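You operate a simulated robot arm through the tools that you are given. There is no shell and no other tool. Be economical: measure what you need, move in short steps, check, and stop when the job is done.

The job below is to be done with a simulated two-armed robot. You get a single attempt, and the scene is never put back.

JOB
Take the bridge cast from the monitor side of the scanner bench top and put it on the grey tray on the scanner bench spine. Pick up the bottle marked "sealer coat" from the monitor side of the scanner bench top with one hand, pass it to the other hand and put it on the counter top by the sink. Take the blue impression tray from the vice side of the scanner bench top and put it on the counter top by the sink. Take the wiping block on the finishing bench top and put it away on the cupboard top. Open the counter drawer, fetch the scoop and set it inside, then shut the drawer. Take the green wax block from the finishing bench top behind the spine and put it on top of the liner carton. Any order will do. Set down upright: bridge cast, bottle.

The check looks at the end state, three seconds after you hand in, the way a careful person would. Anything else that was tipped, shoved, dropped, spilled or broken makes it a failure.

ROBOT AND FRAMES
Two 7-joint arms with two-finger parallel grippers on one trunk, on a base that drives. Base frame: it is fixed to the floor where the robot stands at the start and does not move with it; the origin is under the middle of the robot, x ahead of it, y to its left, z up. Lengths are in mm, angles in degrees, forces in N, time in s.
The left shoulder is at the start at [60, 147, 518], the right one opposite. With the tool pointing down near the work surface each hand reaches from about 100 to 660 mm from the robot's upright axis, wherever it stands, measured 20 degrees to its own side. Places, roughly: bottle [500, 250, 750]; bridge cast (10x5x5 cm) [500, -200, 800]; counter drawer [-1200, 2700, 700]; counter top by the sink [-1200, 2800, 900]; cupboard top [-7500, 1900, 800]; drawer [-1200, 2800, 700]; impression tray [1500, 250, 750]; liner carton [-1500, -1500, 750]; scoop (18x6x9 cm) [-2300, -1200, 800]; tray (17x12x4 cm) [1100, -2500, 900]; wax block [-1500, -2250, 750]; wiping block (8x6x4 cm) [-2400, -2000, 800]. Payload 3.43 kg a hand.
The TCP of each hand is the grasp point between the finger pads, 30 mm short of the fingertips. In the tool frame z runs along the fingers and y along their closing line. Largest opening 94 mm; finger width 28, thickness 10; the body of the gripper, 50 by 96 mm, starts 55 mm behind the TCP.
Orientation is that of the tool frame in the base frame, as a unit quaternion [x, y, z, w]. With the fingers straight down and closing along the base's y, the tool's x points along the base's -x, its y along +y and its z along -z.

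CONTROLS
- The arms move only by the tool arm_command. It takes "left_deltas", "right_deltas" or both (then of equal length, played together; a hand with none holds still); each is a list of rows, each a list of 6 numbers: the shift along the tool's x, y, z in units of 40 mm (1.0 is 40 mm), then the turn, a rotation vector about the tool's x, y, z in units of 8 degrees (1.0 is 8 degrees). In form: [[x, y, z, ax, ay, az], ...]. A call has 1 to 10 rows; each row shifts and turns the commanded pose from where the row before left it, along the tool's axes as they then stand. "left_fingers" and "right_fingers" are, for a hand that has rows, the finger opening in mm, from 0 to 94, set as the call begins (left out, the last holds). A call with a number of a shift or a turn outside -1 to 1 is refused whole. Each row takes 0.2 s and may step no farther than 50 mm and 8.6 degrees from the row before; otherwise, or with a gripper value out of range, the whole call is refused. Where a pose cannot be reached the arm comes as near as it can. A force on the tool above 40 N (or 10 N above the force at the start of the call, whichever is more), or a blocked arm, ends the call early, and 0.2 s more pass. The fingers move at their own pace (about 72 mm/s each) and stop on an object; they squeeze with about 28 N. The grip force told is the motor's: it shows also when the fingers shut on nothing. Time passes only in rows, and 0.2 s behind the last, so rows that do not move let the fingers close. The reply holds the time, the measured pose of the TCP, the force on the tool along the base axes, the opening and the grip force, in the units named above and with some noise, with the torque about the TCP (base axes, N m) and any sound that the robot's microphone picked up.
- Cameras (640 x 400 px; columns grow to the right, rows downward): "scene" is now at [56.9, 20.1, 1159]; the picture's right is [0.26, -0.97, 0.00], its down [-0.51, -0.13, -0.85] and it looks along [0.82, 0.22, -0.53] (base axes); focal length 254 px, centre (320, 200). "left" rides on the left gripper at [76, -14, -103] in its tool frame; the picture's right is [0.18, 0.98, 0.00], its down [-0.75, 0.14, -0.64] and it looks along [-0.63, 0.12, 0.77] (tool axes); focal length 243 px, centre (320, 200). "right" rides on the right gripper at [76, 14, -103] in its tool frame; the picture's right is [-0.18, 0.98, 0.00], its down [-0.75, -0.14, -0.64] and it looks along [-0.63, -0.12, 0.77] (tool axes); focal length 243 px, centre (320, 200). There is no depth. A picture from a camera that has moved, and an enlarged one, comes with that camera's place and axes in the base frame and with its lens.
- capture(camera): a new picture of that camera. It takes no simulated time.
- move_column(by): slides the trunk up (or, below 0, down) by that many mm; the arms and the scene camera ride with it, the base frame stays. It gives what a move gives, with no picture.
- drive_base(legs): drives the robot by 1 to 6 legs, each [ahead, left, turn to the left] in mm, mm and degrees, along the robot's own axes; the way and the turn of a leg run together, so that a leg with both is an arc; at most 1500 mm and 180 degrees a leg. The arms and the cameras ride along, it lands a little off, and it stops where it bumps. It gives what a move gives.
- pan_tilt(pan, tilt): turns the head with the scene camera to pan (to the left, within 86 degrees either way) and tilt (down, from -29 to 69), counted from straight ahead of the robot. It gives what a move gives.
- zoom(camera, box): a new picture of the part [left, top, right, bottom] of that camera's present view, enlarged. It takes no simulated time.
- close_job(): hands the job in; it is judged then, once.

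Work in short steps. Places have to be worked out from the pictures, the camera data and where the tool is seen: move nearer, look again, correct. Check each grasp and each placing, and mend what went wrong. You have 217 turns and 228 pictures in all, those below and enlarged ones among them. Open the grippers and draw the arms clear of the work before you hand the job in, unless the task says otherwise; then end with one line.

The tools are called after "Call:" as name(argument=value, ...) on one line, values as JSON. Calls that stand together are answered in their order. arm_command: Moves the arms, as the interface text tells. Its arguments: {"type":"object","properties":{"left_deltas":{"type":"array"},"left_fingers":{"type":"number"},"right_deltas":{"type":"array"},"right_fingers":{"type":"number"}},"required":[]} The other tools are called the same way: move_column (by) slides the trunk up or down; drive_base (legs) drives the base; pan_tilt (pan, tilt) turns the head that bears the scene camera; capture (camera) takes a picture; zoom (camera, box) takes an enlarged picture of a part of a camera's view; close_job () hands the job in.

At the start:

```text
time: 0.0
left_tcp_pos: [301.4, 235.9, 965.2]
left_orientation: [0.0, 1.0, -0.001, -0.001]
left_force: [0.6, 0.1, 0.1]
left_wrist_torque: [-0.01, 0.03, 0.01]
left_grip_width: 94.0
left_grasp_force: 0.1
right_tcp_pos: [309.2, -35.8, 965.1]
right_orientation: [0.0, 1.0, -0.001, 0.001]
right_force: [0.0, 0.0, -0.6]
right_wrist_torque: [-0.03, 0.01, -0.01]
right_grip_width: 94.0
right_grasp_force: 0.0
trunk travel left (down, up): [-225.0, 25.0]
robot x, y, heading: [0.8, 1.9, -0.0]
head pan, tilt: [14.8, 31.7]
```

scene: 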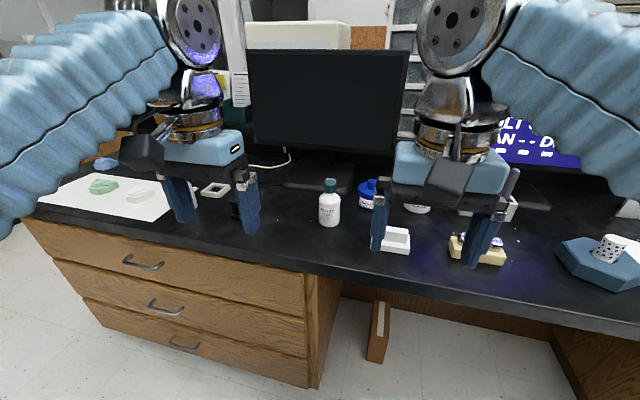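
right: 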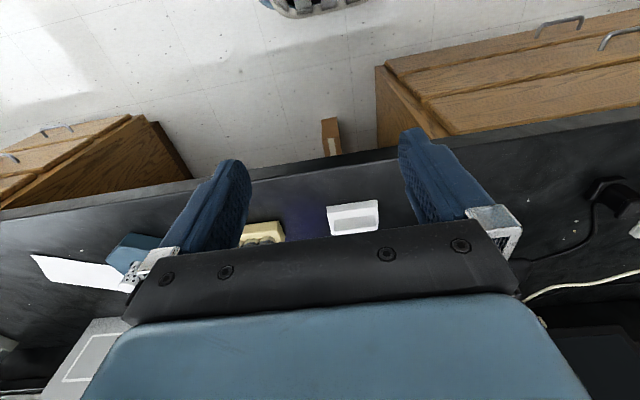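
left: 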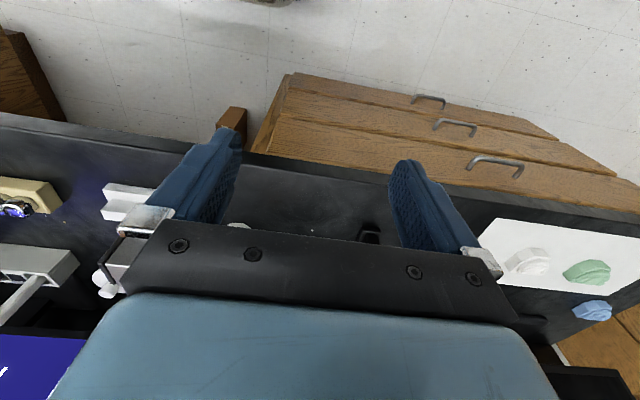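

I see the bench ahead with a bottle and casts; I'll look closer at both sides to identify objects.

Call:
zoom(camera="scene", box=[280, 150, 540, 300])

Call:
pan_tilt(pan=-30, tilt=30)

Call:
capture(camera="scene")

```text
2.46 times, centred on (410, 225) of scene
camera zoom: at [56.9, 20.1, 1159.0], right [0.26, -0.97, 0.0], down [-0.51, -0.13, -0.85], along [0.82, 0.22, -0.53], focal length 624 px, centre (98, 138)
```

zoom: 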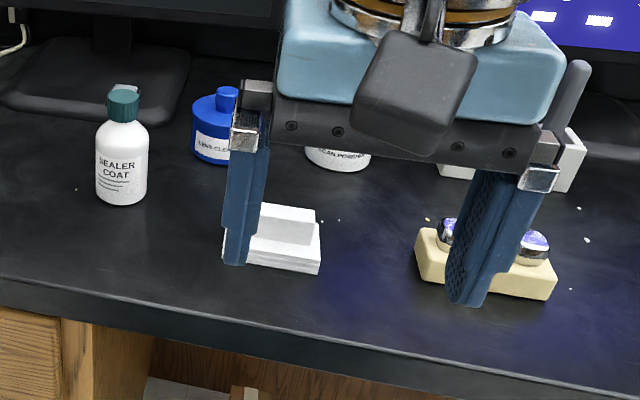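

```text
time: 1.1
left_tcp_pos: [300.1, 235.9, 966.3]
left_orientation: [0.0, 1.0, -0.001, -0.001]
left_force: [-0.5, -1.7, -0.6]
left_wrist_torque: [-0.01, 0.03, -0.03]
left_grip_width: 93.9
left_grasp_force: 0.0
right_tcp_pos: [308.9, -36.0, 964.0]
right_orientation: [0.0, 1.0, 0.0, 0.001]
right_force: [1.0, -0.5, -0.3]
right_wrist_torque: [0.02, 0.01, 0.02]
right_grip_width: 93.9
right_grasp_force: 0.1
trunk travel left (down, up): [-225.0, 25.0]
robot x, y, heading: [-0.3, -3.4, 0.1]
head pan, tilt: [-30.0, 30.0]
```

```text
223 pictures are left
camera scene: at [48.5, -47.9, 1161.7], right [-0.5, -0.87, 0.0], down [-0.43, 0.25, -0.87], along [0.75, -0.43, -0.5], focal length 254 px, centre (320, 200)
```

scene: 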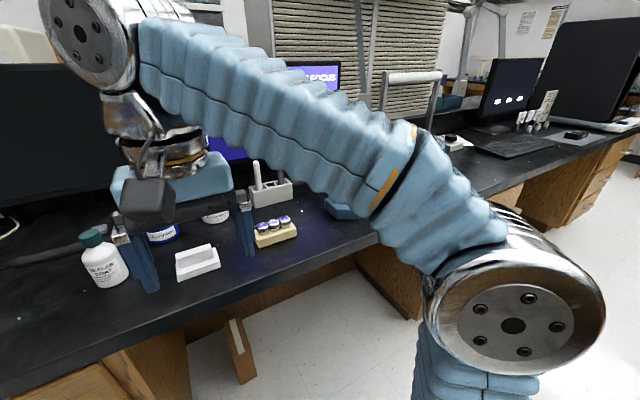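

The yellow block with metal crowns is probably the bridge cast. I'll lower the trunk some to gain height parallax and look again.

Call:
move_column(by=-90)

Call:
pan_tilt(pan=0, tilt=35)

Call:
capture(camera="scene")

Call:
capture(camera="right")

Call:
capture(camera="left")

```text
time: 2.4
left_tcp_pos: [300.0, 235.8, 874.7]
left_orientation: [0.0, 1.0, 0.0, 0.0]
left_force: [0.1, -0.6, 0.4]
left_wrist_torque: [-0.01, 0.01, -0.01]
left_grip_width: 93.8
left_grasp_force: 0.0
right_tcp_pos: [309.1, -36.8, 874.4]
right_orientation: [0.0, 1.0, 0.0, 0.001]
right_force: [0.3, -0.1, -0.1]
right_wrist_torque: [0.04, 0.01, 0.02]
right_grip_width: 94.0
right_grasp_force: 0.0
trunk travel left (down, up): [-135.0, 115.0]
robot x, y, heading: [-2.1, -2.2, -0.1]
head pan, tilt: [-30.0, 30.0]
```

```text
time: 3.3
left_tcp_pos: [300.0, 234.6, 874.5]
left_orientation: [0.0, 1.0, -0.001, 0.0]
left_force: [0.5, -0.4, 1.1]
left_wrist_torque: [0.01, 0.0, -0.02]
left_grip_width: 93.7
left_grasp_force: 0.1
right_tcp_pos: [309.9, -37.0, 874.9]
right_orientation: [0.0, 1.0, -0.001, 0.001]
right_force: [0.2, 0.1, 0.2]
right_wrist_torque: [0.0, 0.0, 0.01]
right_grip_width: 93.9
right_grasp_force: 0.1
trunk travel left (down, up): [-135.0, 115.0]
robot x, y, heading: [0.3, 1.8, 0.2]
head pan, tilt: [0.0, 35.0]
```

```text
222 pictures are left
camera scene: at [58.2, -2.8, 1064.0], right [0.0, -1.0, 0.0], down [-0.57, 0.0, -0.82], along [0.82, 0.0, -0.57], focal length 254 px, centre (320, 200)
```

scene: 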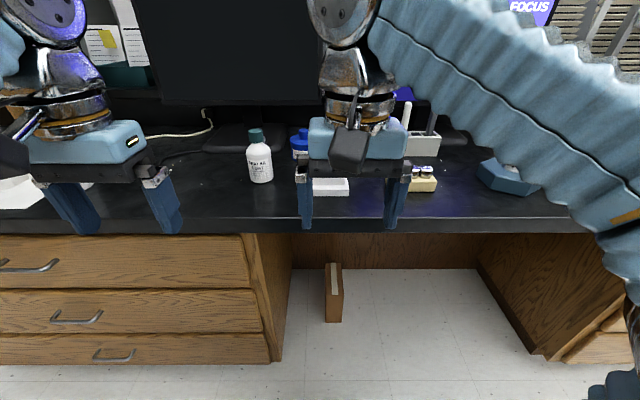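

```text
221 pictures are left
camera right: at [232.1, -23.0, 978.4], right [0.18, 0.98, 0.0], down [0.75, -0.14, 0.64], along [0.63, -0.12, -0.77], focal length 243 px, centre (320, 200)
```

right: 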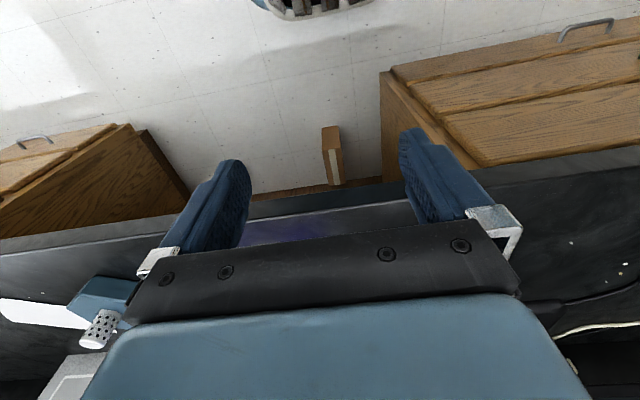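

```text
220 pictures are left
camera left: at [224.0, 221.6, 977.3], right [-0.18, 0.98, 0.0], down [0.75, 0.14, 0.64], along [0.63, 0.12, -0.77], focal length 243 px, centre (320, 200)
```

left: 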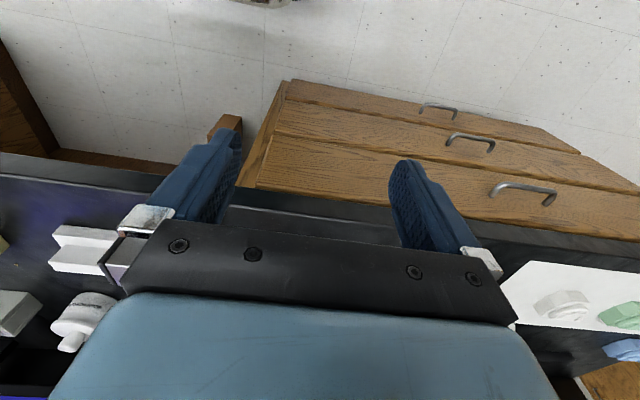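

The bench top seems to be at z≈780–800 with its front edge near x≈400. I'll raise the trunk and bring the right hand over the yellow cast to look straight down on it.

Call:
move_column(by=80)

Call:
arm_command(right_deltas=[[-0.8, -0.8, 0, 0, 0, 0], [-0.8, -0.8, 0, 0, 0, 0], [-0.8, -0.8, 0, 0, 0, 0], [-0.8, -0.8, 0, 0, 0, 0], [-0.8, -0.8, 0, 0, 0, 0]])

Call:
capture(camera="right")

Call:
capture(camera="scene")

```text
time: 4.5
left_tcp_pos: [299.8, 235.2, 954.9]
left_orientation: [0.0, 1.0, 0.0, 0.0]
left_force: [1.3, 0.1, 0.5]
left_wrist_torque: [-0.01, -0.02, -0.02]
left_grip_width: 94.3
left_grasp_force: 0.0
right_tcp_pos: [309.4, -37.6, 955.6]
right_orientation: [0.0, 1.0, 0.0, 0.001]
right_force: [0.2, 0.5, 0.3]
right_wrist_torque: [0.0, 0.0, 0.02]
right_grip_width: 94.1
right_grasp_force: 0.2
trunk travel left (down, up): [-215.0, 35.0]
robot x, y, heading: [-0.4, -3.6, 0.2]
head pan, tilt: [0.0, 35.0]
```

```text
time: 5.7
left_tcp_pos: [300.0, 235.7, 955.7]
left_orientation: [0.0, 1.0, 0.001, 0.0]
left_force: [-0.6, -0.8, 0.2]
left_wrist_torque: [0.02, 0.01, 0.02]
left_grip_width: 93.9
left_grasp_force: 0.1
right_tcp_pos: [429.6, -156.8, 954.9]
right_orientation: [-0.001, 1.0, 0.001, 0.002]
right_force: [0.2, 0.6, 0.3]
right_wrist_torque: [0.01, 0.07, 0.0]
right_grip_width: 94.0
right_grasp_force: 0.1
right hand out of reach, approached as far as the arm can: row 4, 5
trunk travel left (down, up): [-215.0, 35.0]
robot x, y, heading: [0.1, 1.8, -0.1]
head pan, tilt: [0.0, 35.0]
```

```text
219 pictures are left
camera right: at [351.0, -142.4, 1057.2], right [0.18, 0.98, 0.0], down [0.75, -0.14, 0.65], along [0.63, -0.12, -0.76], focal length 243 px, centre (320, 200)
```

right: 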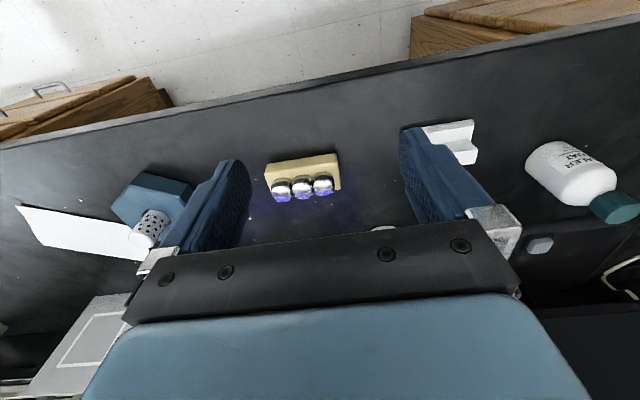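

```text
218 pictures are left
camera scene: at [58.4, -2.8, 1143.9], right [0.0, -1.0, 0.0], down [-0.57, 0.0, -0.82], along [0.82, 0.0, -0.57], focal length 254 px, centre (320, 200)
```

scene: 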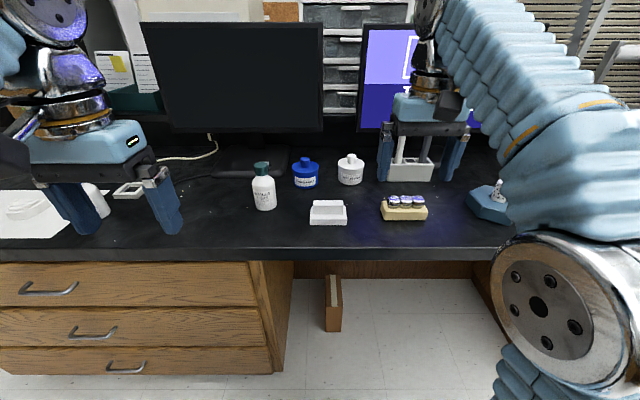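

Triangulation gives bench top z≈767 and the cast centre at about (542,-201), long axis along y (≈3° yaw), so I need the fingers closing along x. I'll lower the trunk and turn the right tool 90° while watching reach.

Call:
move_column(by=-60)

Call:
arm_command(right_deltas=[[0, 0, 0, 0, 0, -1], [0, 0, 0, 0, 0, -1], [0, 0, 0, 0, 0, -1], [0, 0, 0, 0, 0, -1], [0, 0, 0, 0, 0, -1], [0, 0, 0, 0, 0, -1]])

```text
time: 6.7
left_tcp_pos: [299.7, 235.2, 894.2]
left_orientation: [0.0, 1.0, 0.0, 0.0]
left_force: [-0.4, 0.6, 0.4]
left_wrist_torque: [0.01, 0.01, -0.02]
left_grip_width: 93.9
left_grasp_force: 0.0
right_tcp_pos: [429.4, -155.7, 893.5]
right_orientation: [0.0, 1.0, 0.0, 0.002]
right_force: [-0.1, 0.3, 0.0]
right_wrist_torque: [0.0, -0.03, 0.0]
right_grip_width: 94.1
right_grasp_force: 0.2
trunk travel left (down, up): [-155.0, 95.0]
robot x, y, heading: [2.8, -1.6, 0.0]
head pan, tilt: [0.0, 35.0]
```

```text
time: 8.1
left_tcp_pos: [300.4, 234.6, 894.6]
left_orientation: [0.0, 1.0, -0.001, 0.0]
left_force: [0.2, -1.1, 0.0]
left_wrist_torque: [0.0, 0.02, -0.01]
left_grip_width: 94.2
left_grasp_force: 0.0
right_tcp_pos: [427.1, -156.7, 894.5]
right_orientation: [-0.409, 0.913, -0.001, 0.002]
right_force: [-0.4, -0.5, 0.3]
right_wrist_torque: [0.01, -0.01, -0.02]
right_grip_width: 94.2
right_grasp_force: 0.1
trunk travel left (down, up): [-155.0, 95.0]
robot x, y, heading: [-2.8, 2.7, -0.1]
head pan, tilt: [0.0, 35.0]
```

Turning works. I'll finish the rotation and shift above the cast at z≈894, then look.

Call:
arm_command(right_deltas=[[0, 0, 0, 0, 0, -1], [0, 0, 0, 0, 0, -1], [0, 0, 0, 0, 0, -1], [0, 0, 0, 0, 0, -1], [0, 0, 0, 0, 0, -1], [0, 0, 0, 0, 0, -0.67], [0.43, -0.93, 0, 0, 0, 0], [0.43, -0.93, 0, 0, 0, 0], [0.43, -0.93, 0, 0, 0, 0]])

Call:
capture(camera="right")

Call:
capture(camera="scene")

```text
time: 10.1
left_tcp_pos: [300.1, 235.5, 894.3]
left_orientation: [0.001, 1.0, 0.0, -0.001]
left_force: [-0.2, 0.8, -0.1]
left_wrist_torque: [0.0, 0.0, -0.01]
left_grip_width: 94.1
left_grasp_force: 0.1
right_tcp_pos: [428.8, -155.2, 893.8]
right_orientation: [0.728, -0.685, 0.001, -0.002]
right_force: [0.1, 0.0, -0.2]
right_wrist_torque: [-0.03, 0.01, -0.03]
right_grip_width: 93.8
right_grasp_force: 0.1
right hand out of reach, approached as far as the arm can: row 7, 8, 9
trunk travel left (down, up): [-155.0, 95.0]
robot x, y, heading: [0.2, -0.4, 0.1]
head pan, tilt: [0.0, 35.0]
```

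```text
217 pictures are left
camera right: at [417.2, -233.5, 997.4], right [-0.99, 0.13, 0.0], down [0.09, 0.76, 0.64], along [0.08, 0.64, -0.77], focal length 243 px, centre (320, 200)
```

right: 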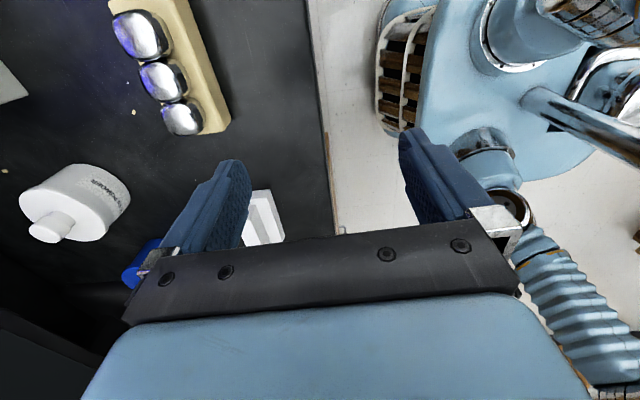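

```text
216 pictures are left
camera scene: at [58.3, -2.8, 1083.9], right [0.0, -1.0, 0.0], down [-0.57, 0.0, -0.82], along [0.82, 0.0, -0.57], focal length 254 px, centre (320, 200)
```

scene: 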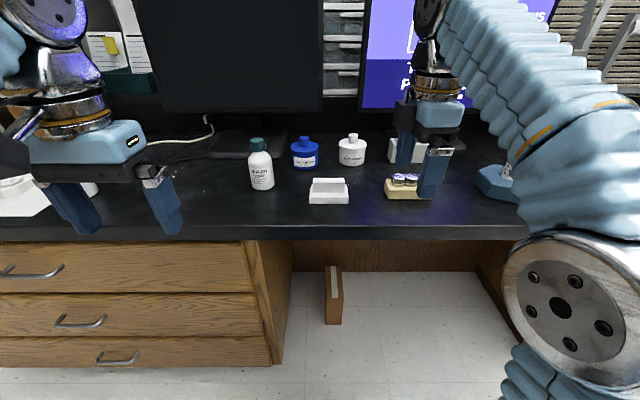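

Reach grows when the hand is low relative to the trunk, so I'll raise the trunk and lower the hand instead.

Call:
move_column(by=95)

Call:
arm_command(right_deltas=[[0, 0, 1, 0, 0, 0], [0, 0, 1, 0, 0, 0], [0, 0, 0.75, 0, 0, 0], [0.3, -0.9, 0, 0, 0, 0], [0.3, -0.9, 0, 0, 0, 0], [0.3, -0.9, 0, 0, 0, 0]])

Call:
capture(camera="right")

```text
time: 11.4
left_tcp_pos: [300.8, 235.6, 989.5]
left_orientation: [0.001, 1.0, 0.0, 0.0]
left_force: [-0.2, 0.7, -0.3]
left_wrist_torque: [0.01, -0.03, 0.01]
left_grip_width: 93.9
left_grasp_force: 0.1
right_tcp_pos: [428.0, -155.9, 989.1]
right_orientation: [0.728, -0.686, 0.001, -0.002]
right_force: [0.1, -0.1, -0.4]
right_wrist_torque: [0.01, 0.01, 0.03]
right_grip_width: 93.9
right_grasp_force: 0.1
trunk travel left (down, up): [-250.0, 0.0]
robot x, y, heading: [0.4, 2.3, 0.3]
head pan, tilt: [0.0, 35.0]
```

```text
time: 12.8
left_tcp_pos: [299.3, 234.8, 988.9]
left_orientation: [0.001, 1.0, -0.001, 0.001]
left_force: [0.2, 0.0, -0.7]
left_wrist_torque: [0.01, -0.02, 0.0]
left_grip_width: 94.0
left_grasp_force: 0.1
right_tcp_pos: [540.7, -185.5, 880.2]
right_orientation: [0.727, -0.686, 0.002, -0.002]
right_force: [-0.2, 0.1, 0.4]
right_wrist_torque: [0.01, 0.0, 0.0]
right_grip_width: 94.0
right_grasp_force: 0.1
trunk travel left (down, up): [-250.0, 0.0]
robot x, y, heading: [-1.8, 0.3, -0.0]
head pan, tilt: [0.0, 35.0]
```

```text
215 pictures are left
camera right: at [528.3, -263.9, 983.3], right [-0.99, 0.13, 0.0], down [0.09, 0.76, 0.64], along [0.09, 0.64, -0.77], focal length 243 px, centre (320, 200)
```

right: 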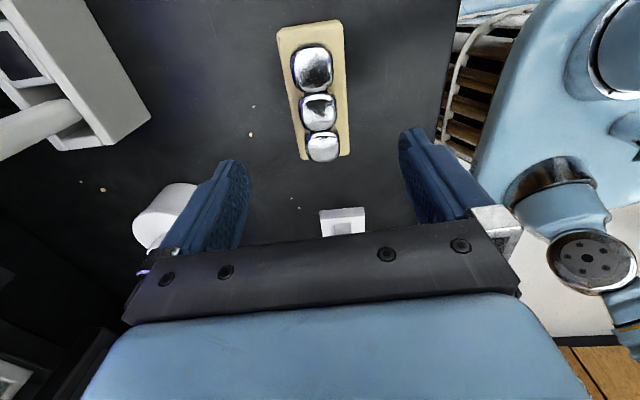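

The cast centre is at about (538,-205) with yaw near 1°. I'll line up and descend to grasp around z≈803.

Call:
arm_command(right_deltas=[[0.48, 0.06, 0, 0, 0, 0.2], [0, 0, 0.65, 0, 0, 0], [0, 0, 0.65, 0, 0, 0]])

Call:
capture(camera="right")

```text
time: 13.6
left_tcp_pos: [299.0, 236.5, 989.7]
left_orientation: [0.0, 1.0, 0.0, 0.0]
left_force: [0.2, 0.0, 0.5]
left_wrist_torque: [0.01, -0.01, 0.03]
left_grip_width: 93.9
left_grasp_force: 0.1
right_tcp_pos: [537.9, -204.9, 827.7]
right_orientation: [0.718, -0.696, 0.002, -0.003]
right_force: [0.3, 0.0, -1.2]
right_wrist_torque: [0.01, -0.01, -0.02]
right_grip_width: 93.8
right_grasp_force: 0.2
trunk travel left (down, up): [-250.0, 0.0]
robot x, y, heading: [2.5, 0.7, 0.0]
head pan, tilt: [0.0, 35.0]
```

```text
214 pictures are left
camera right: at [524.9, -281.9, 931.0], right [-0.99, 0.15, 0.0], down [0.11, 0.76, 0.64], along [0.1, 0.63, -0.77], focal length 243 px, centre (320, 200)
```

right: 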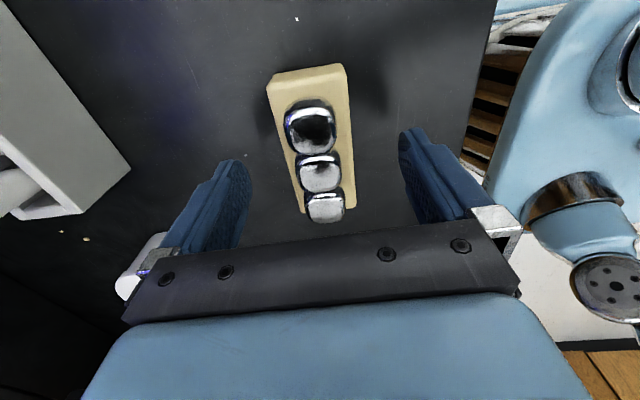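

Well lined up. Descend 25 mm and close.

Call:
arm_command(right_deltas=[[0, 0, 0.62, 0, 0, 0]])

Call:
arm_command(right_deltas=[[0, 0, 0, 0, 0, 0], [0, 0, 0, 0, 0, 0], [0, 0, 0, 0, 0, 0], [0, 0, 0, 0, 0, 0]], right_fingers=0)

```text
time: 14.0
left_tcp_pos: [300.3, 234.8, 990.1]
left_orientation: [-0.001, 1.0, 0.0, 0.001]
left_force: [-1.1, 0.6, 0.6]
left_wrist_torque: [0.01, 0.0, 0.01]
left_grip_width: 93.7
left_grasp_force: 0.1
right_tcp_pos: [538.4, -204.1, 801.7]
right_orientation: [0.718, -0.696, 0.002, -0.002]
right_force: [-0.3, 0.1, 0.5]
right_wrist_torque: [0.03, -0.01, 0.0]
right_grip_width: 93.9
right_grasp_force: 0.0
trunk travel left (down, up): [-250.0, 0.0]
robot x, y, heading: [0.4, 0.1, -0.1]
head pan, tilt: [0.0, 35.0]
```

```text
time: 15.0
left_tcp_pos: [299.7, 235.4, 989.0]
left_orientation: [0.0, 1.0, 0.0, 0.0]
left_force: [-0.4, -0.3, -0.6]
left_wrist_torque: [-0.01, -0.02, 0.02]
left_grip_width: 93.8
left_grasp_force: 0.2
right_tcp_pos: [538.0, -204.4, 802.4]
right_orientation: [0.718, -0.696, 0.002, -0.001]
right_force: [-1.1, 0.9, 0.5]
right_wrist_torque: [0.04, 0.08, -0.09]
right_grip_width: 45.8
right_grasp_force: 27.9
trunk travel left (down, up): [-250.0, 0.0]
robot x, y, heading: [-0.3, 0.1, 0.1]
head pan, tilt: [0.0, 35.0]
```

Cast is gripped (45.8 mm). I'll lift it while turning the left hand so it can take the bottle by its cap, closing along x.

Call:
arm_command(right_deltas=[[0, 0, -0.5, 0, 0, 0], [0, 0, -0.5, 0, 0, 0], [0, 0, -0.5, 0, 0, 0], [0, 0, -0.5, 0, 0, 0], [0, 0, 0, 0, 0, 0], [0, 0, 0, 0, 0, 0]], left_deltas=[[0, 0, 0.4, 0, 0, 1], [0, 0, 0.4, 0, 0, 1], [0, 0, 0.4, 0, 0, 1], [0, 0, 0.4, 0, 0, 1], [0, 0, 0, 0, 0, 1], [0, 0, 0, 0, 0, 1]])

Call:
arm_command(left_deltas=[[0, 0, 0, 0, 0, 1], [0, 0, 0, 0, 0, 1], [0, 0, 0, 0, 0, 1], [0, 0, 0, 0, 0, 1], [0, 0, 0, 0, 0, 1], [0, 0, 0, 0, 0, 0.25], [-0.5, 1, 0, 0, 0, 0], [-0.5, 1, 0, 0, 0, 0], [-0.5, 1, 0, 0, 0, 0], [-0.5, 1, 0, 0, 0, 0]])

Call:
capture(camera="left")

Call:
capture(camera="scene")

```text
time: 16.4
left_tcp_pos: [300.5, 235.7, 925.7]
left_orientation: [0.408, 0.913, 0.0, 0.0]
left_force: [0.2, -0.6, 0.0]
left_wrist_torque: [-0.01, 0.02, 0.01]
left_grip_width: 94.2
left_grasp_force: 0.1
right_tcp_pos: [537.0, -203.5, 882.6]
right_orientation: [0.718, -0.696, 0.002, -0.002]
right_force: [1.1, -0.9, 0.2]
right_wrist_torque: [-0.02, 0.0, -0.02]
right_grip_width: 0.0
right_grasp_force: 27.8
trunk travel left (down, up): [-250.0, 0.0]
robot x, y, heading: [-0.4, -1.1, 0.0]
head pan, tilt: [0.0, 35.0]
```

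```text
time: 18.6
left_tcp_pos: [460.1, 154.4, 926.1]
left_orientation: [0.707, 0.707, -0.001, 0.0]
left_force: [-0.6, 0.5, 0.6]
left_wrist_torque: [0.0, -0.01, -0.02]
left_grip_width: 94.1
left_grasp_force: 0.0
right_tcp_pos: [536.9, -203.9, 882.9]
right_orientation: [0.718, -0.696, 0.001, -0.002]
right_force: [0.1, -1.0, 0.0]
right_wrist_torque: [0.01, -0.01, -0.03]
right_grip_width: 0.1
right_grasp_force: 27.9
trunk travel left (down, up): [-250.0, 0.0]
robot x, y, heading: [0.5, -0.4, -0.1]
head pan, tilt: [0.0, 35.0]
```

```text
213 pictures are left
camera left: at [445.9, 231.6, 1027.8], right [0.98, 0.18, 0.0], down [0.14, -0.75, 0.64], along [0.12, -0.63, -0.77], focal length 243 px, centre (320, 200)
```

left: 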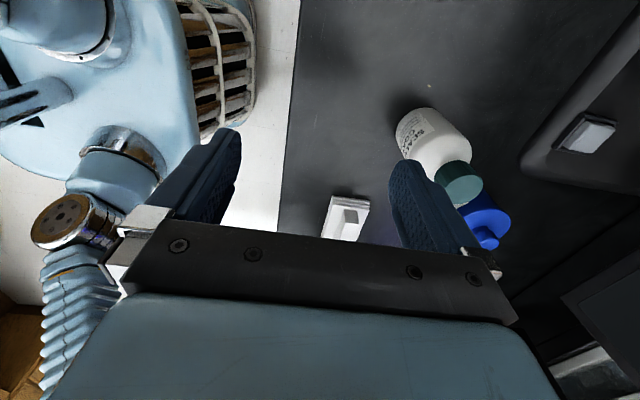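

```text
212 pictures are left
camera scene: at [58.1, -2.6, 1178.9], right [0.0, -1.0, 0.0], down [-0.57, 0.0, -0.82], along [0.82, 0.0, -0.57], focal length 254 px, centre (320, 200)
```

scene: 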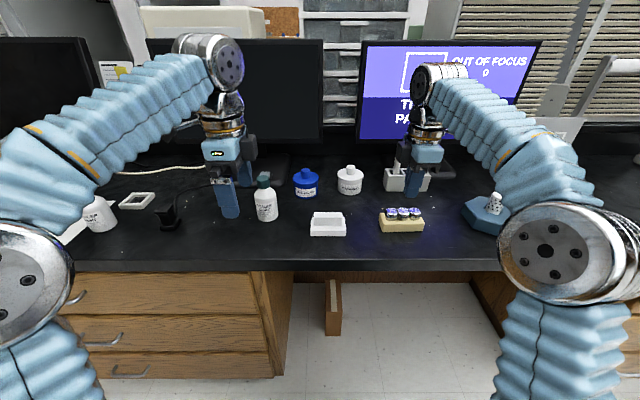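

The cast slipped out of the grip while lifting; it still stands at its place. I'll look with the right camera to see how deep the grip should go.

Call:
capture(camera="right")

Call:
zoom(camera="scene", box=[350, 150, 510, 250])

```text
211 pictures are left
camera right: at [523.8, -281.7, 986.3], right [-0.99, 0.15, 0.0], down [0.11, 0.76, 0.64], along [0.1, 0.63, -0.77], focal length 243 px, centre (320, 200)
```

right: 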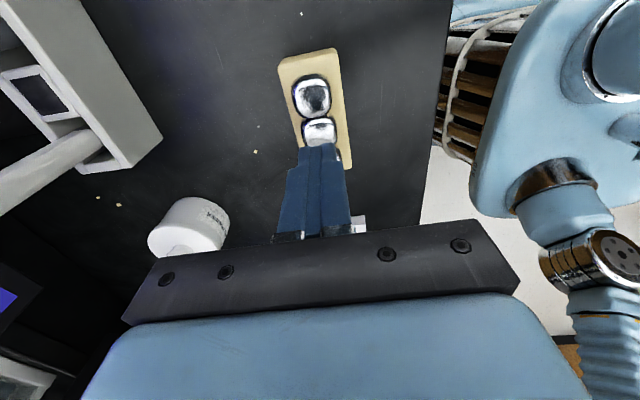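

```text
4.00 times, centred on (430, 200) of scene
camera zoom: at [58.1, -2.6, 1178.9], right [0.0, -1.0, 0.0], down [-0.57, 0.0, -0.82], along [0.82, 0.0, -0.57], focal length 1014 px, centre (-120, 200)
```

zoom: 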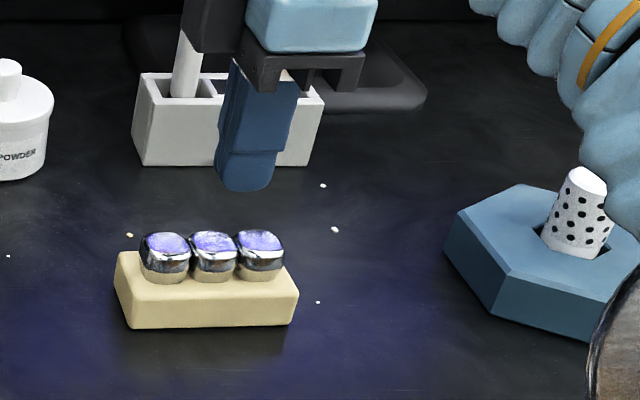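

The cast is upright, with a block about 28 mm tall, so my grip only caught it with the fingertip ends. I'll reopen, go down to just touching the bench and regrip, then lift slowly.

Call:
arm_command(right_deltas=[[0, 0, 0, 0, 0, 0], [0, 0, 0, 0, 0, 0], [0, 0, 0, 0, 0, 0]], right_fingers=94)

Call:
arm_command(right_deltas=[[0.1, 0, 0.8, 0, 0, 0], [0, 0, 0.8, 0, 0, 0], [0, 0, 0.4, 0, 0, 0], [0, 0, 0.08, 0, 0, 0], [0, 0, 0.06, 0, 0, 0], [0, 0, 0.0, 0, 0, 0]])

Call:
capture(camera="right")

```text
time: 19.4
left_tcp_pos: [459.8, 155.6, 925.3]
left_orientation: [0.708, 0.707, 0.0, 0.0]
left_force: [-0.3, -0.6, 0.2]
left_wrist_torque: [-0.03, 0.02, 0.0]
left_grip_width: 93.9
left_grasp_force: 0.0
right_tcp_pos: [537.1, -205.1, 883.1]
right_orientation: [0.718, -0.696, 0.002, -0.002]
right_force: [1.1, -0.4, -0.5]
right_wrist_torque: [0.01, 0.02, -0.02]
right_grip_width: 93.8
right_grasp_force: 0.1
trunk travel left (down, up): [-250.0, 0.0]
robot x, y, heading: [-1.5, -3.3, 0.0]
head pan, tilt: [0.0, 35.0]
```

```text
time: 20.8
left_tcp_pos: [460.6, 154.2, 926.0]
left_orientation: [0.707, 0.707, 0.0, 0.0]
left_force: [0.3, 0.3, 0.3]
left_wrist_torque: [-0.03, -0.01, -0.03]
left_grip_width: 93.8
left_grasp_force: 0.0
right_tcp_pos: [539.7, -208.4, 797.4]
right_orientation: [0.718, -0.696, 0.002, -0.002]
right_force: [0.6, -0.9, -0.6]
right_wrist_torque: [0.0, 0.04, 0.0]
right_grip_width: 93.9
right_grasp_force: 0.1
trunk travel left (down, up): [-250.0, 0.0]
robot x, y, heading: [-0.1, 2.7, 0.1]
head pan, tilt: [0.0, 35.0]
```

```text
209 pictures are left
camera right: at [524.8, -285.9, 900.7], right [-0.99, 0.15, 0.0], down [0.12, 0.76, 0.64], along [0.1, 0.63, -0.77], focal length 243 px, centre (320, 200)
```

right: 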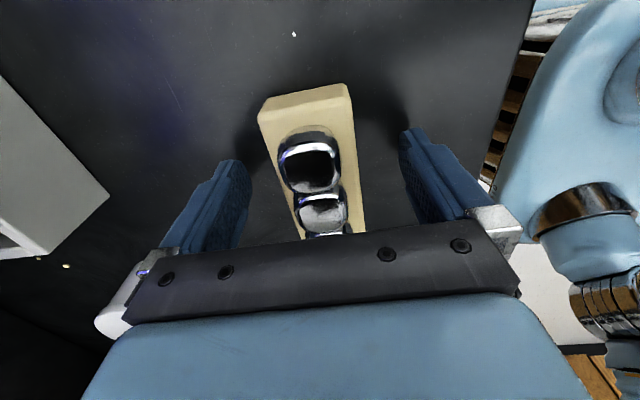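

No contact yet; I'll creep down until the fingertips feel the bench.

Call:
arm_command(right_deltas=[[0, 0, 0.1, 0, 0, 0], [0, 0, 0.1, 0, 0, 0], [0, 0, 0.1, 0, 0, 0]])

```text
time: 21.7
left_tcp_pos: [458.0, 154.5, 925.3]
left_orientation: [0.707, 0.707, 0.001, 0.001]
left_force: [-0.4, -0.1, 0.0]
left_wrist_torque: [-0.04, -0.01, -0.02]
left_grip_width: 93.9
left_grasp_force: 0.0
right_tcp_pos: [536.9, -209.2, 789.7]
right_orientation: [0.718, -0.696, 0.004, -0.006]
right_force: [0.1, -1.0, 19.2]
right_wrist_torque: [-0.11, 1.1, 0.07]
right_grip_width: 94.2
right_grasp_force: 0.1
trunk travel left (down, up): [-250.0, 0.0]
robot x, y, heading: [-5.5, 2.0, 0.2]
head pan, tilt: [0.0, 35.0]
stopped in row 3 (right hand): the force on the tool passed its limit at 43 N (the readings are from after the stop); the commanded pose is now the measured one
```

Contact at TCP 790, so the bench is at z≈760. Raise 3 mm, close, then lift slowly.

Call:
arm_command(right_deltas=[[0, 0, -0.08, 0, 0, 0], [0, 0, 0, 0, 0, 0]])

Call:
arm_command(right_deltas=[[0, 0, 0, 0, 0, 0], [0, 0, 0, 0, 0, 0], [0, 0, 0, 0, 0, 0], [0, 0, 0, 0, 0, 0], [0, 0, -0.05, 0, 0, 0], [0, 0, -0.1, 0, 0, 0], [0, 0, -0.2, 0, 0, 0], [0, 0, -0.2, 0, 0, 0], [0, 0, -0.3, 0, 0, 0]], right_fingers=0)

Call:
capture(camera="right")

```text
time: 22.3
left_tcp_pos: [459.5, 154.0, 925.3]
left_orientation: [0.707, 0.707, 0.001, 0.0]
left_force: [0.6, -0.1, 0.0]
left_wrist_torque: [-0.02, -0.02, -0.04]
left_grip_width: 94.0
left_grasp_force: 0.1
right_tcp_pos: [537.9, -208.5, 792.9]
right_orientation: [0.718, -0.696, 0.004, -0.004]
right_force: [0.3, -0.9, 0.4]
right_wrist_torque: [-0.01, -0.01, -0.02]
right_grip_width: 94.0
right_grasp_force: 0.1
trunk travel left (down, up): [-250.0, 0.0]
robot x, y, heading: [-1.7, 0.1, -0.1]
head pan, tilt: [0.0, 35.0]
```

```text
time: 24.3
left_tcp_pos: [458.6, 154.4, 924.6]
left_orientation: [0.706, 0.708, 0.0, 0.0]
left_force: [-0.1, 0.3, 0.5]
left_wrist_torque: [-0.03, 0.02, -0.01]
left_grip_width: 93.8
left_grasp_force: 0.1
right_tcp_pos: [538.2, -209.0, 825.5]
right_orientation: [0.718, -0.696, 0.003, -0.003]
right_force: [0.8, 0.4, -4.0]
right_wrist_torque: [-0.03, 0.01, 0.0]
right_grip_width: 45.9
right_grasp_force: 28.0
trunk travel left (down, up): [-250.0, 0.0]
robot x, y, heading: [-0.0, -0.6, 0.1]
head pan, tilt: [0.0, 35.0]
```

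```text
208 pictures are left
camera right: at [524.7, -286.6, 929.0], right [-0.99, 0.15, -0.01], down [0.11, 0.76, 0.64], along [0.11, 0.64, -0.77], focal length 243 px, centre (320, 200)
```

right: 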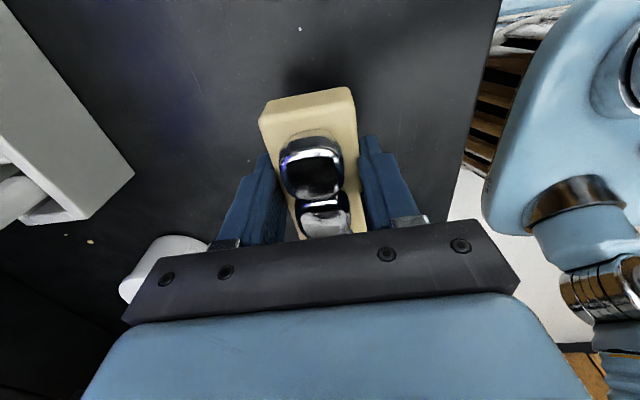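

Cast is held (about 0.4 kg). I'll lift it further and move the left hand over the bottle cap at about (579,138).

Call:
arm_command(right_deltas=[[0, 0, -0.4, 0, 0, 0], [0, 0, -0.4, 0, 0, 0], [0, 0, -0.4, 0, 0, 0], [0, 0, -0.3, 0, 0, 0]], left_deltas=[[-0.1, 0.75, -0.1, 0, 0, 0], [-0.1, 0.75, -0.1, 0, 0, 0], [-0.1, 0.75, 0, 0, 0, 0], [-0.1, 0.75, 0, 0, 0, 0]])

Call:
capture(camera="left")

```text
time: 25.3
left_tcp_pos: [543.5, 142.5, 924.7]
left_orientation: [0.708, 0.706, 0.0, 0.0]
left_force: [0.3, -0.3, -0.6]
left_wrist_torque: [0.01, 0.01, 0.01]
left_grip_width: 93.9
left_grasp_force: 0.1
left hand out of reach, approached as far as the arm can: row 3, 4
right_tcp_pos: [537.0, -210.0, 885.1]
right_orientation: [0.718, -0.696, 0.003, -0.003]
right_force: [0.0, 0.3, -4.4]
right_wrist_torque: [-0.06, -0.01, -0.02]
right_grip_width: 45.6
right_grasp_force: 28.2
trunk travel left (down, up): [-250.0, 0.0]
robot x, y, heading: [-2.8, -2.5, -0.2]
head pan, tilt: [0.0, 35.0]
```

```text
207 pictures are left
camera left: at [530.1, 217.9, 1027.0], right [0.98, 0.18, 0.0], down [0.14, -0.75, 0.64], along [0.12, -0.63, -0.77], focal length 243 px, centre (320, 200)
```

left: 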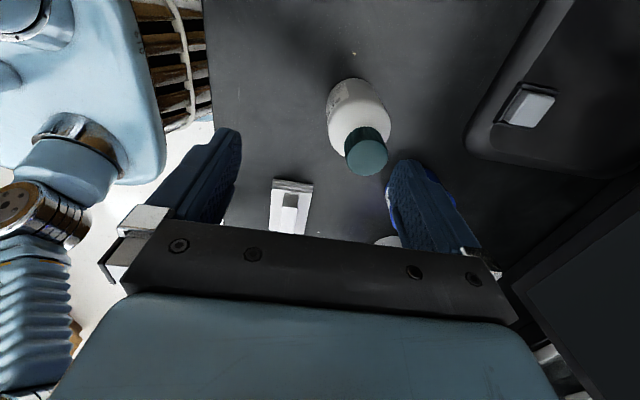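

The arm's reach is short at this height; driving ahead 40 mm will put the hand right above the cap.

Call:
drive_base(legs=[[38, 0, 0]])

Call:
capture(camera="left")

```text
time: 26.2
left_tcp_pos: [580.8, 141.2, 925.7]
left_orientation: [0.707, 0.707, -0.001, 0.0]
left_force: [-0.2, 0.3, -0.7]
left_wrist_torque: [0.0, -0.09, 0.0]
left_grip_width: 94.1
left_grasp_force: 0.2
right_tcp_pos: [575.3, -208.5, 884.1]
right_orientation: [0.718, -0.696, 0.004, -0.004]
right_force: [0.3, 0.0, -3.8]
right_wrist_torque: [-0.01, -0.01, 0.0]
right_grip_width: 45.7
right_grasp_force: 27.6
trunk travel left (down, up): [-250.0, 0.0]
robot x, y, heading: [39.4, -3.0, 0.2]
head pan, tilt: [0.0, 35.0]
```

```text
206 pictures are left
camera left: at [568.0, 218.0, 1027.2], right [0.98, 0.18, 0.0], down [0.14, -0.75, 0.64], along [0.12, -0.63, -0.77], focal length 243 px, centre (320, 200)
```

left: 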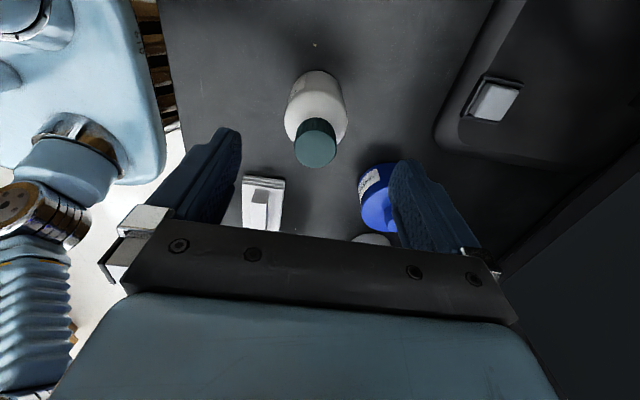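

Nearly centred. I'll shift 5 mm and descend to grip the cap at TCP z≈870.

Call:
arm_command(left_deltas=[[-0.12, 0, 0.5, 0, 0, 0], [0, 0, 0.5, 0, 0, 0], [0, 0, 0.38, 0, 0, 0]])

Call:
capture(camera="left")

Call:
zoom(camera="scene", box=[200, 140, 320, 240])

```text
time: 27.0
left_tcp_pos: [582.4, 137.2, 869.1]
left_orientation: [0.707, 0.707, 0.001, 0.0]
left_force: [0.1, -0.1, -0.4]
left_wrist_torque: [0.02, 0.01, 0.03]
left_grip_width: 93.6
left_grasp_force: 0.0
right_tcp_pos: [575.3, -210.4, 886.2]
right_orientation: [0.718, -0.697, 0.003, -0.003]
right_force: [-1.1, -0.4, -4.2]
right_wrist_torque: [-0.03, 0.0, 0.03]
right_grip_width: 45.7
right_grasp_force: 27.9
trunk travel left (down, up): [-250.0, 0.0]
robot x, y, heading: [40.0, -1.5, -0.2]
head pan, tilt: [0.0, 35.0]
```

```text
205 pictures are left
camera left: at [568.3, 213.1, 971.5], right [0.98, 0.18, 0.0], down [0.14, -0.75, 0.64], along [0.12, -0.63, -0.77], focal length 243 px, centre (320, 200)
```

left: 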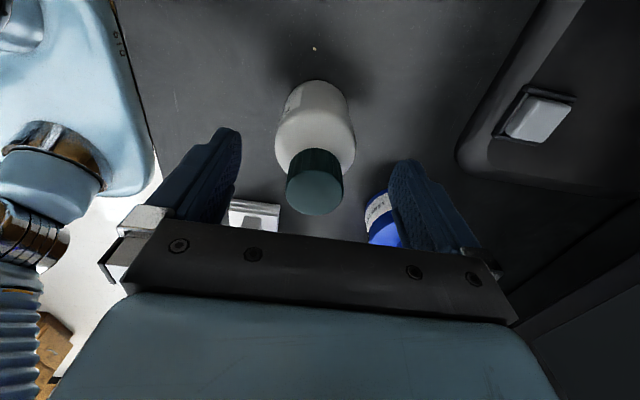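

```text
4.00 times, centred on (260, 190) of scene
camera zoom: at [97.0, -3.0, 1178.9], right [0.0, -1.0, 0.0], down [-0.57, 0.0, -0.82], along [0.82, 0.0, -0.57], focal length 1014 px, centre (560, 240)
```

zoom: 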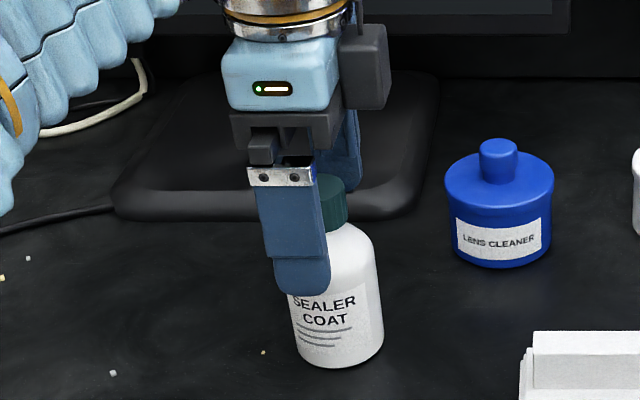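

Cap top is ≈872, tips ≈839: good cap grip. Close and check.

Call:
arm_command(left_deltas=[[0, 0, 0, 0, 0, 0], [0, 0, 0, 0, 0, 0], [0, 0, 0, 0, 0, 0], [0, 0, 0, 0, 0, 0], [0, 0, 0, 0, 0, 0], [0, 0, -0.05, 0, 0, 0], [0, 0, -0.1, 0, 0, 0], [0, 0, -0.2, 0, 0, 0], [0, 0, -0.2, 0, 0, 0]], left_fingers=0)

Call:
capture(camera="scene")

```text
time: 29.0
left_tcp_pos: [581.7, 136.6, 890.9]
left_orientation: [0.708, 0.707, 0.0, -0.001]
left_force: [-0.1, -0.2, -3.5]
left_wrist_torque: [-0.01, -0.02, 0.02]
left_grip_width: 29.7
left_grasp_force: 28.0
right_tcp_pos: [575.5, -209.2, 885.8]
right_orientation: [0.719, -0.695, 0.004, -0.004]
right_force: [-0.4, -0.5, -4.8]
right_wrist_torque: [-0.04, 0.04, 0.01]
right_grip_width: 46.0
right_grasp_force: 27.5
trunk travel left (down, up): [-250.0, 0.0]
robot x, y, heading: [40.8, 0.1, 0.1]
head pan, tilt: [0.0, 35.0]
```

```text
203 pictures are left
camera scene: at [97.1, -2.9, 1178.8], right [0.0, -1.0, 0.0], down [-0.57, 0.0, -0.82], along [0.82, 0.0, -0.57], focal length 254 px, centre (320, 200)
```

scene: 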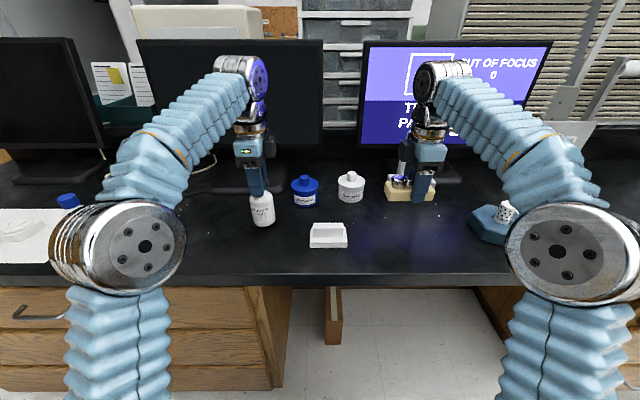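

Both are held. I'll raise and draw both hands in towards the robot.

Call:
arm_command(left_deltas=[[0, 0, -0.6, 0, 0, 0], [0, -0.3, -0.6, 0, 0, 0], [0, -0.6, -0.6, 0, 0, 0], [0, -0.8, -0.4, 0, 0, 0], [0, -0.8, -0.2, 0, 0, 0], [0, -0.8, 0, 0, 0, 0], [0, -0.8, 0, 0, 0, 0], [0, -0.8, 0, 0, 0, 0]], right_deltas=[[0, 0, -0.4, 0, 0, 0], [0, 0.3, -0.6, 0, 0, 0], [0, 0.6, -0.6, 0, 0, 0], [0, 0.8, -0.4, 0, 0, 0], [0, 0.8, -0.2, 0, 0, 0], [0, 0.8, 0, 0, 0, 0], [0, 0.8, 0, 0, 0, 0], [0, 0.8, 0, 0, 0, 0]])

Call:
drive_base(legs=[[-300, 0, 0], [0, 0, -30]])

Call:
pan_tilt(pan=-20, tilt=20)

Call:
capture(camera="scene")

```text
time: 30.8
left_tcp_pos: [392.9, 137.1, 972.7]
left_orientation: [0.707, 0.707, 0.001, 0.0]
left_force: [0.4, -0.9, -3.4]
left_wrist_torque: [0.03, 0.01, -0.03]
left_grip_width: 29.6
left_grasp_force: 28.4
left hand out of reach, approached as far as the arm can: row 2, 3
right_tcp_pos: [378.4, -215.4, 971.0]
right_orientation: [0.718, -0.696, 0.003, -0.006]
right_force: [0.7, -0.2, -4.6]
right_wrist_torque: [-0.04, 0.04, -0.02]
right_grip_width: 45.9
right_grasp_force: 27.9
trunk travel left (down, up): [-250.0, 0.0]
robot x, y, heading: [39.3, 3.1, -0.1]
head pan, tilt: [0.0, 35.0]
```

```text
time: 34.3
left_tcp_pos: [114.3, -58.1, 973.7]
left_orientation: [0.866, 0.5, 0.001, 0.0]
left_force: [0.3, -0.4, -3.7]
left_wrist_torque: [0.0, -0.02, -0.01]
left_grip_width: 29.5
left_grasp_force: 27.8
right_tcp_pos: [-72.5, -355.4, 971.9]
right_orientation: [-0.514, 0.858, -0.004, 0.003]
right_force: [-0.3, 0.7, -4.3]
right_wrist_torque: [-0.05, 0.01, -0.03]
right_grip_width: 45.8
right_grasp_force: 28.5
trunk travel left (down, up): [-250.0, 0.0]
robot x, y, heading: [-264.9, -0.9, -30.0]
head pan, tilt: [0.0, 35.0]
```

```text
time: 35.1
left_tcp_pos: [115.4, -57.4, 973.6]
left_orientation: [0.866, 0.5, 0.0, 0.0]
left_force: [-0.1, 0.0, -2.8]
left_wrist_torque: [0.01, -0.04, -0.01]
left_grip_width: 29.6
left_grasp_force: 27.6
right_tcp_pos: [-73.5, -357.4, 970.0]
right_orientation: [-0.514, 0.858, -0.005, 0.002]
right_force: [0.3, 0.8, -4.1]
right_wrist_torque: [-0.06, 0.01, 0.02]
right_grip_width: 45.9
right_grasp_force: 28.1
trunk travel left (down, up): [-250.0, 0.0]
robot x, y, heading: [-261.3, 1.6, -29.9]
head pan, tilt: [-20.0, 20.0]
```

```text
202 pictures are left
camera scene: at [-226.7, -59.6, 1202.7], right [-0.77, -0.64, 0.0], down [-0.22, 0.26, -0.94], along [0.6, -0.72, -0.34], focal length 254 px, centre (320, 200)
```

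scene: 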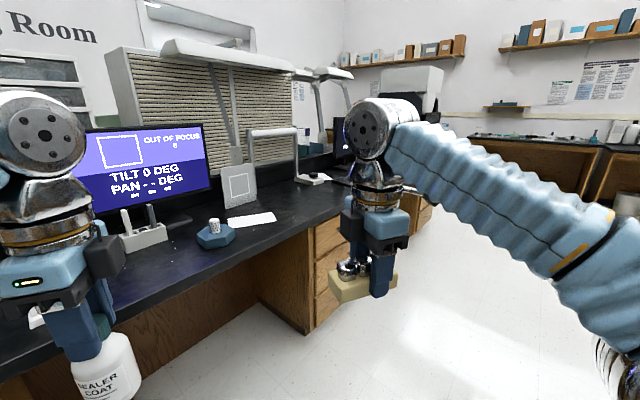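

Floor along the bench is clear. I'll face the bench again and slide to the right by 1500, then look.

Call:
drive_base(legs=[[0, 0, 30], [0, -1400, 0]])

Call:
capture(camera="scene")

```text
time: 43.5
left_tcp_pos: [94.5, -1249.0, 974.8]
left_orientation: [0.707, 0.708, 0.0, 0.0]
left_force: [-0.5, -0.5, -3.6]
left_wrist_torque: [0.0, 0.03, -0.02]
left_grip_width: 29.7
left_grasp_force: 28.0
right_tcp_pos: [81.6, -1603.0, 971.1]
right_orientation: [0.719, -0.695, 0.003, -0.004]
right_force: [-0.4, 0.0, -4.9]
right_wrist_torque: [-0.08, 0.02, 0.01]
right_grip_width: 45.7
right_grasp_force: 27.7
trunk travel left (down, up): [-250.0, 0.0]
robot x, y, heading: [-260.8, -1386.6, 0.3]
head pan, tilt: [-20.0, 20.0]
```

```text
201 pictures are left
camera scene: at [-202.1, -1423.7, 1202.8], right [-0.34, -0.94, 0.0], down [-0.32, 0.12, -0.94], along [0.88, -0.32, -0.34], focal length 254 px, centre (320, 200)
```

scene: 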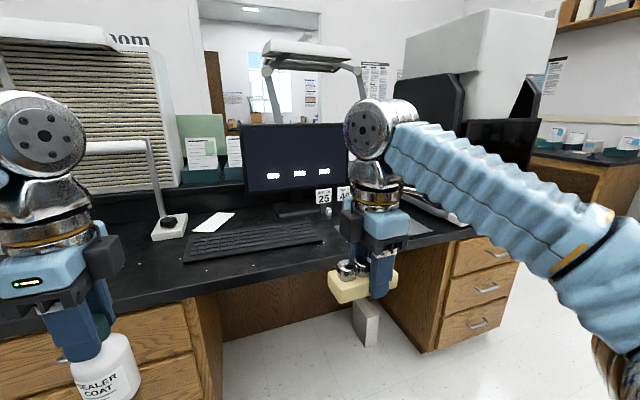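

The spine is the raised strip behind the monitor. I'll slide another 900 right and look for the grey tray.

Call:
drive_base(legs=[[0, -950, 0]])

Call:
pan_tilt(pan=0, tilt=20)

Call:
capture(camera="scene")

```text
time: 48.6
left_tcp_pos: [90.0, -2224.6, 973.5]
left_orientation: [0.711, 0.703, -0.001, 0.0]
left_force: [0.0, -0.3, -3.9]
left_wrist_torque: [0.0, -0.04, 0.02]
left_grip_width: 29.5
left_grasp_force: 27.7
right_tcp_pos: [74.0, -2577.6, 971.9]
right_orientation: [0.714, -0.7, 0.004, -0.004]
right_force: [0.4, 0.1, -4.6]
right_wrist_torque: [-0.04, 0.0, 0.01]
right_grip_width: 45.6
right_grasp_force: 28.1
trunk travel left (down, up): [-250.0, 0.0]
robot x, y, heading: [-265.1, -2357.4, -0.7]
head pan, tilt: [-20.0, 20.0]
```

```text
time: 49.4
left_tcp_pos: [91.1, -2225.2, 973.5]
left_orientation: [0.712, 0.702, 0.0, -0.001]
left_force: [-0.1, 0.0, -2.7]
left_wrist_torque: [0.03, 0.01, 0.03]
left_grip_width: 29.6
left_grasp_force: 27.8
right_tcp_pos: [72.1, -2577.0, 971.5]
right_orientation: [0.714, -0.7, 0.003, -0.004]
right_force: [0.2, -0.4, -4.4]
right_wrist_torque: [-0.07, -0.02, 0.01]
right_grip_width: 45.6
right_grasp_force: 28.2
trunk travel left (down, up): [-250.0, 0.0]
robot x, y, heading: [-262.0, -2357.6, -0.6]
head pan, tilt: [0.0, 20.0]
```

```text
200 pictures are left
camera scene: at [-201.4, -2362.0, 1202.8], right [-0.01, -1.0, 0.0], down [-0.34, 0.0, -0.94], along [0.94, -0.01, -0.34], focal length 254 px, centre (320, 200)
```

scene: 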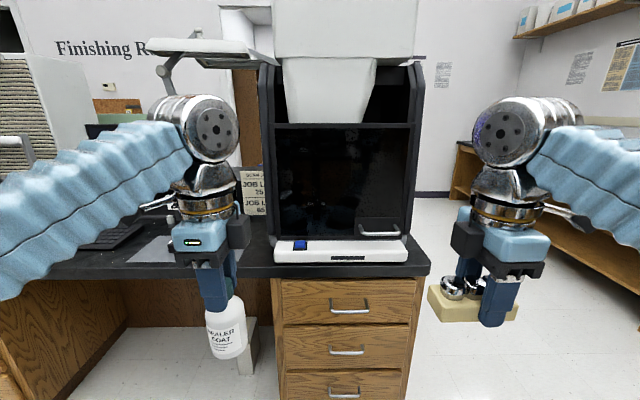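

The scanning box fills this end; the tray must be behind it on the spine, reached from the bench end. I'll check the room to the right.

Call:
pan_tilt(pan=-55, tilt=20)

Call:
capture(camera="scene")

```text
time: 50.6
left_tcp_pos: [89.7, -2225.0, 972.9]
left_orientation: [0.712, 0.703, 0.001, -0.001]
left_force: [-0.7, 0.0, -3.6]
left_wrist_torque: [0.01, -0.01, -0.02]
left_grip_width: 29.6
left_grasp_force: 28.6
right_tcp_pos: [72.5, -2577.2, 970.5]
right_orientation: [0.714, -0.7, 0.003, -0.004]
right_force: [0.2, -0.5, -4.5]
right_wrist_torque: [-0.01, -0.03, 0.0]
right_grip_width: 45.9
right_grasp_force: 28.1
trunk travel left (down, up): [-250.0, 0.0]
robot x, y, heading: [-266.0, -2356.4, -0.5]
head pan, tilt: [-55.0, 20.0]
```

```text
199 pictures are left
camera scene: at [-242.0, -2437.7, 1202.8], right [-0.83, -0.56, 0.0], down [-0.19, 0.28, -0.94], along [0.53, -0.78, -0.34], focal length 254 px, centre (320, 200)
```

scene: 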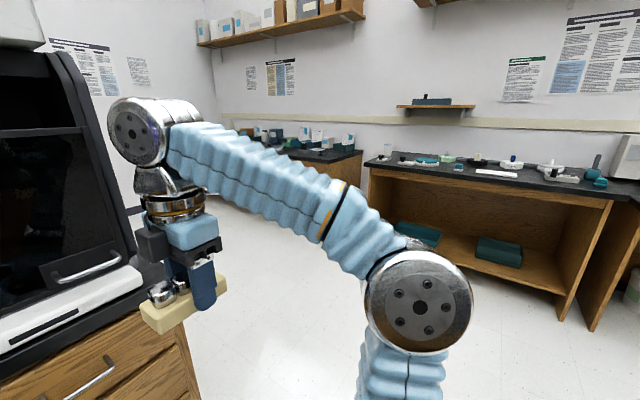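

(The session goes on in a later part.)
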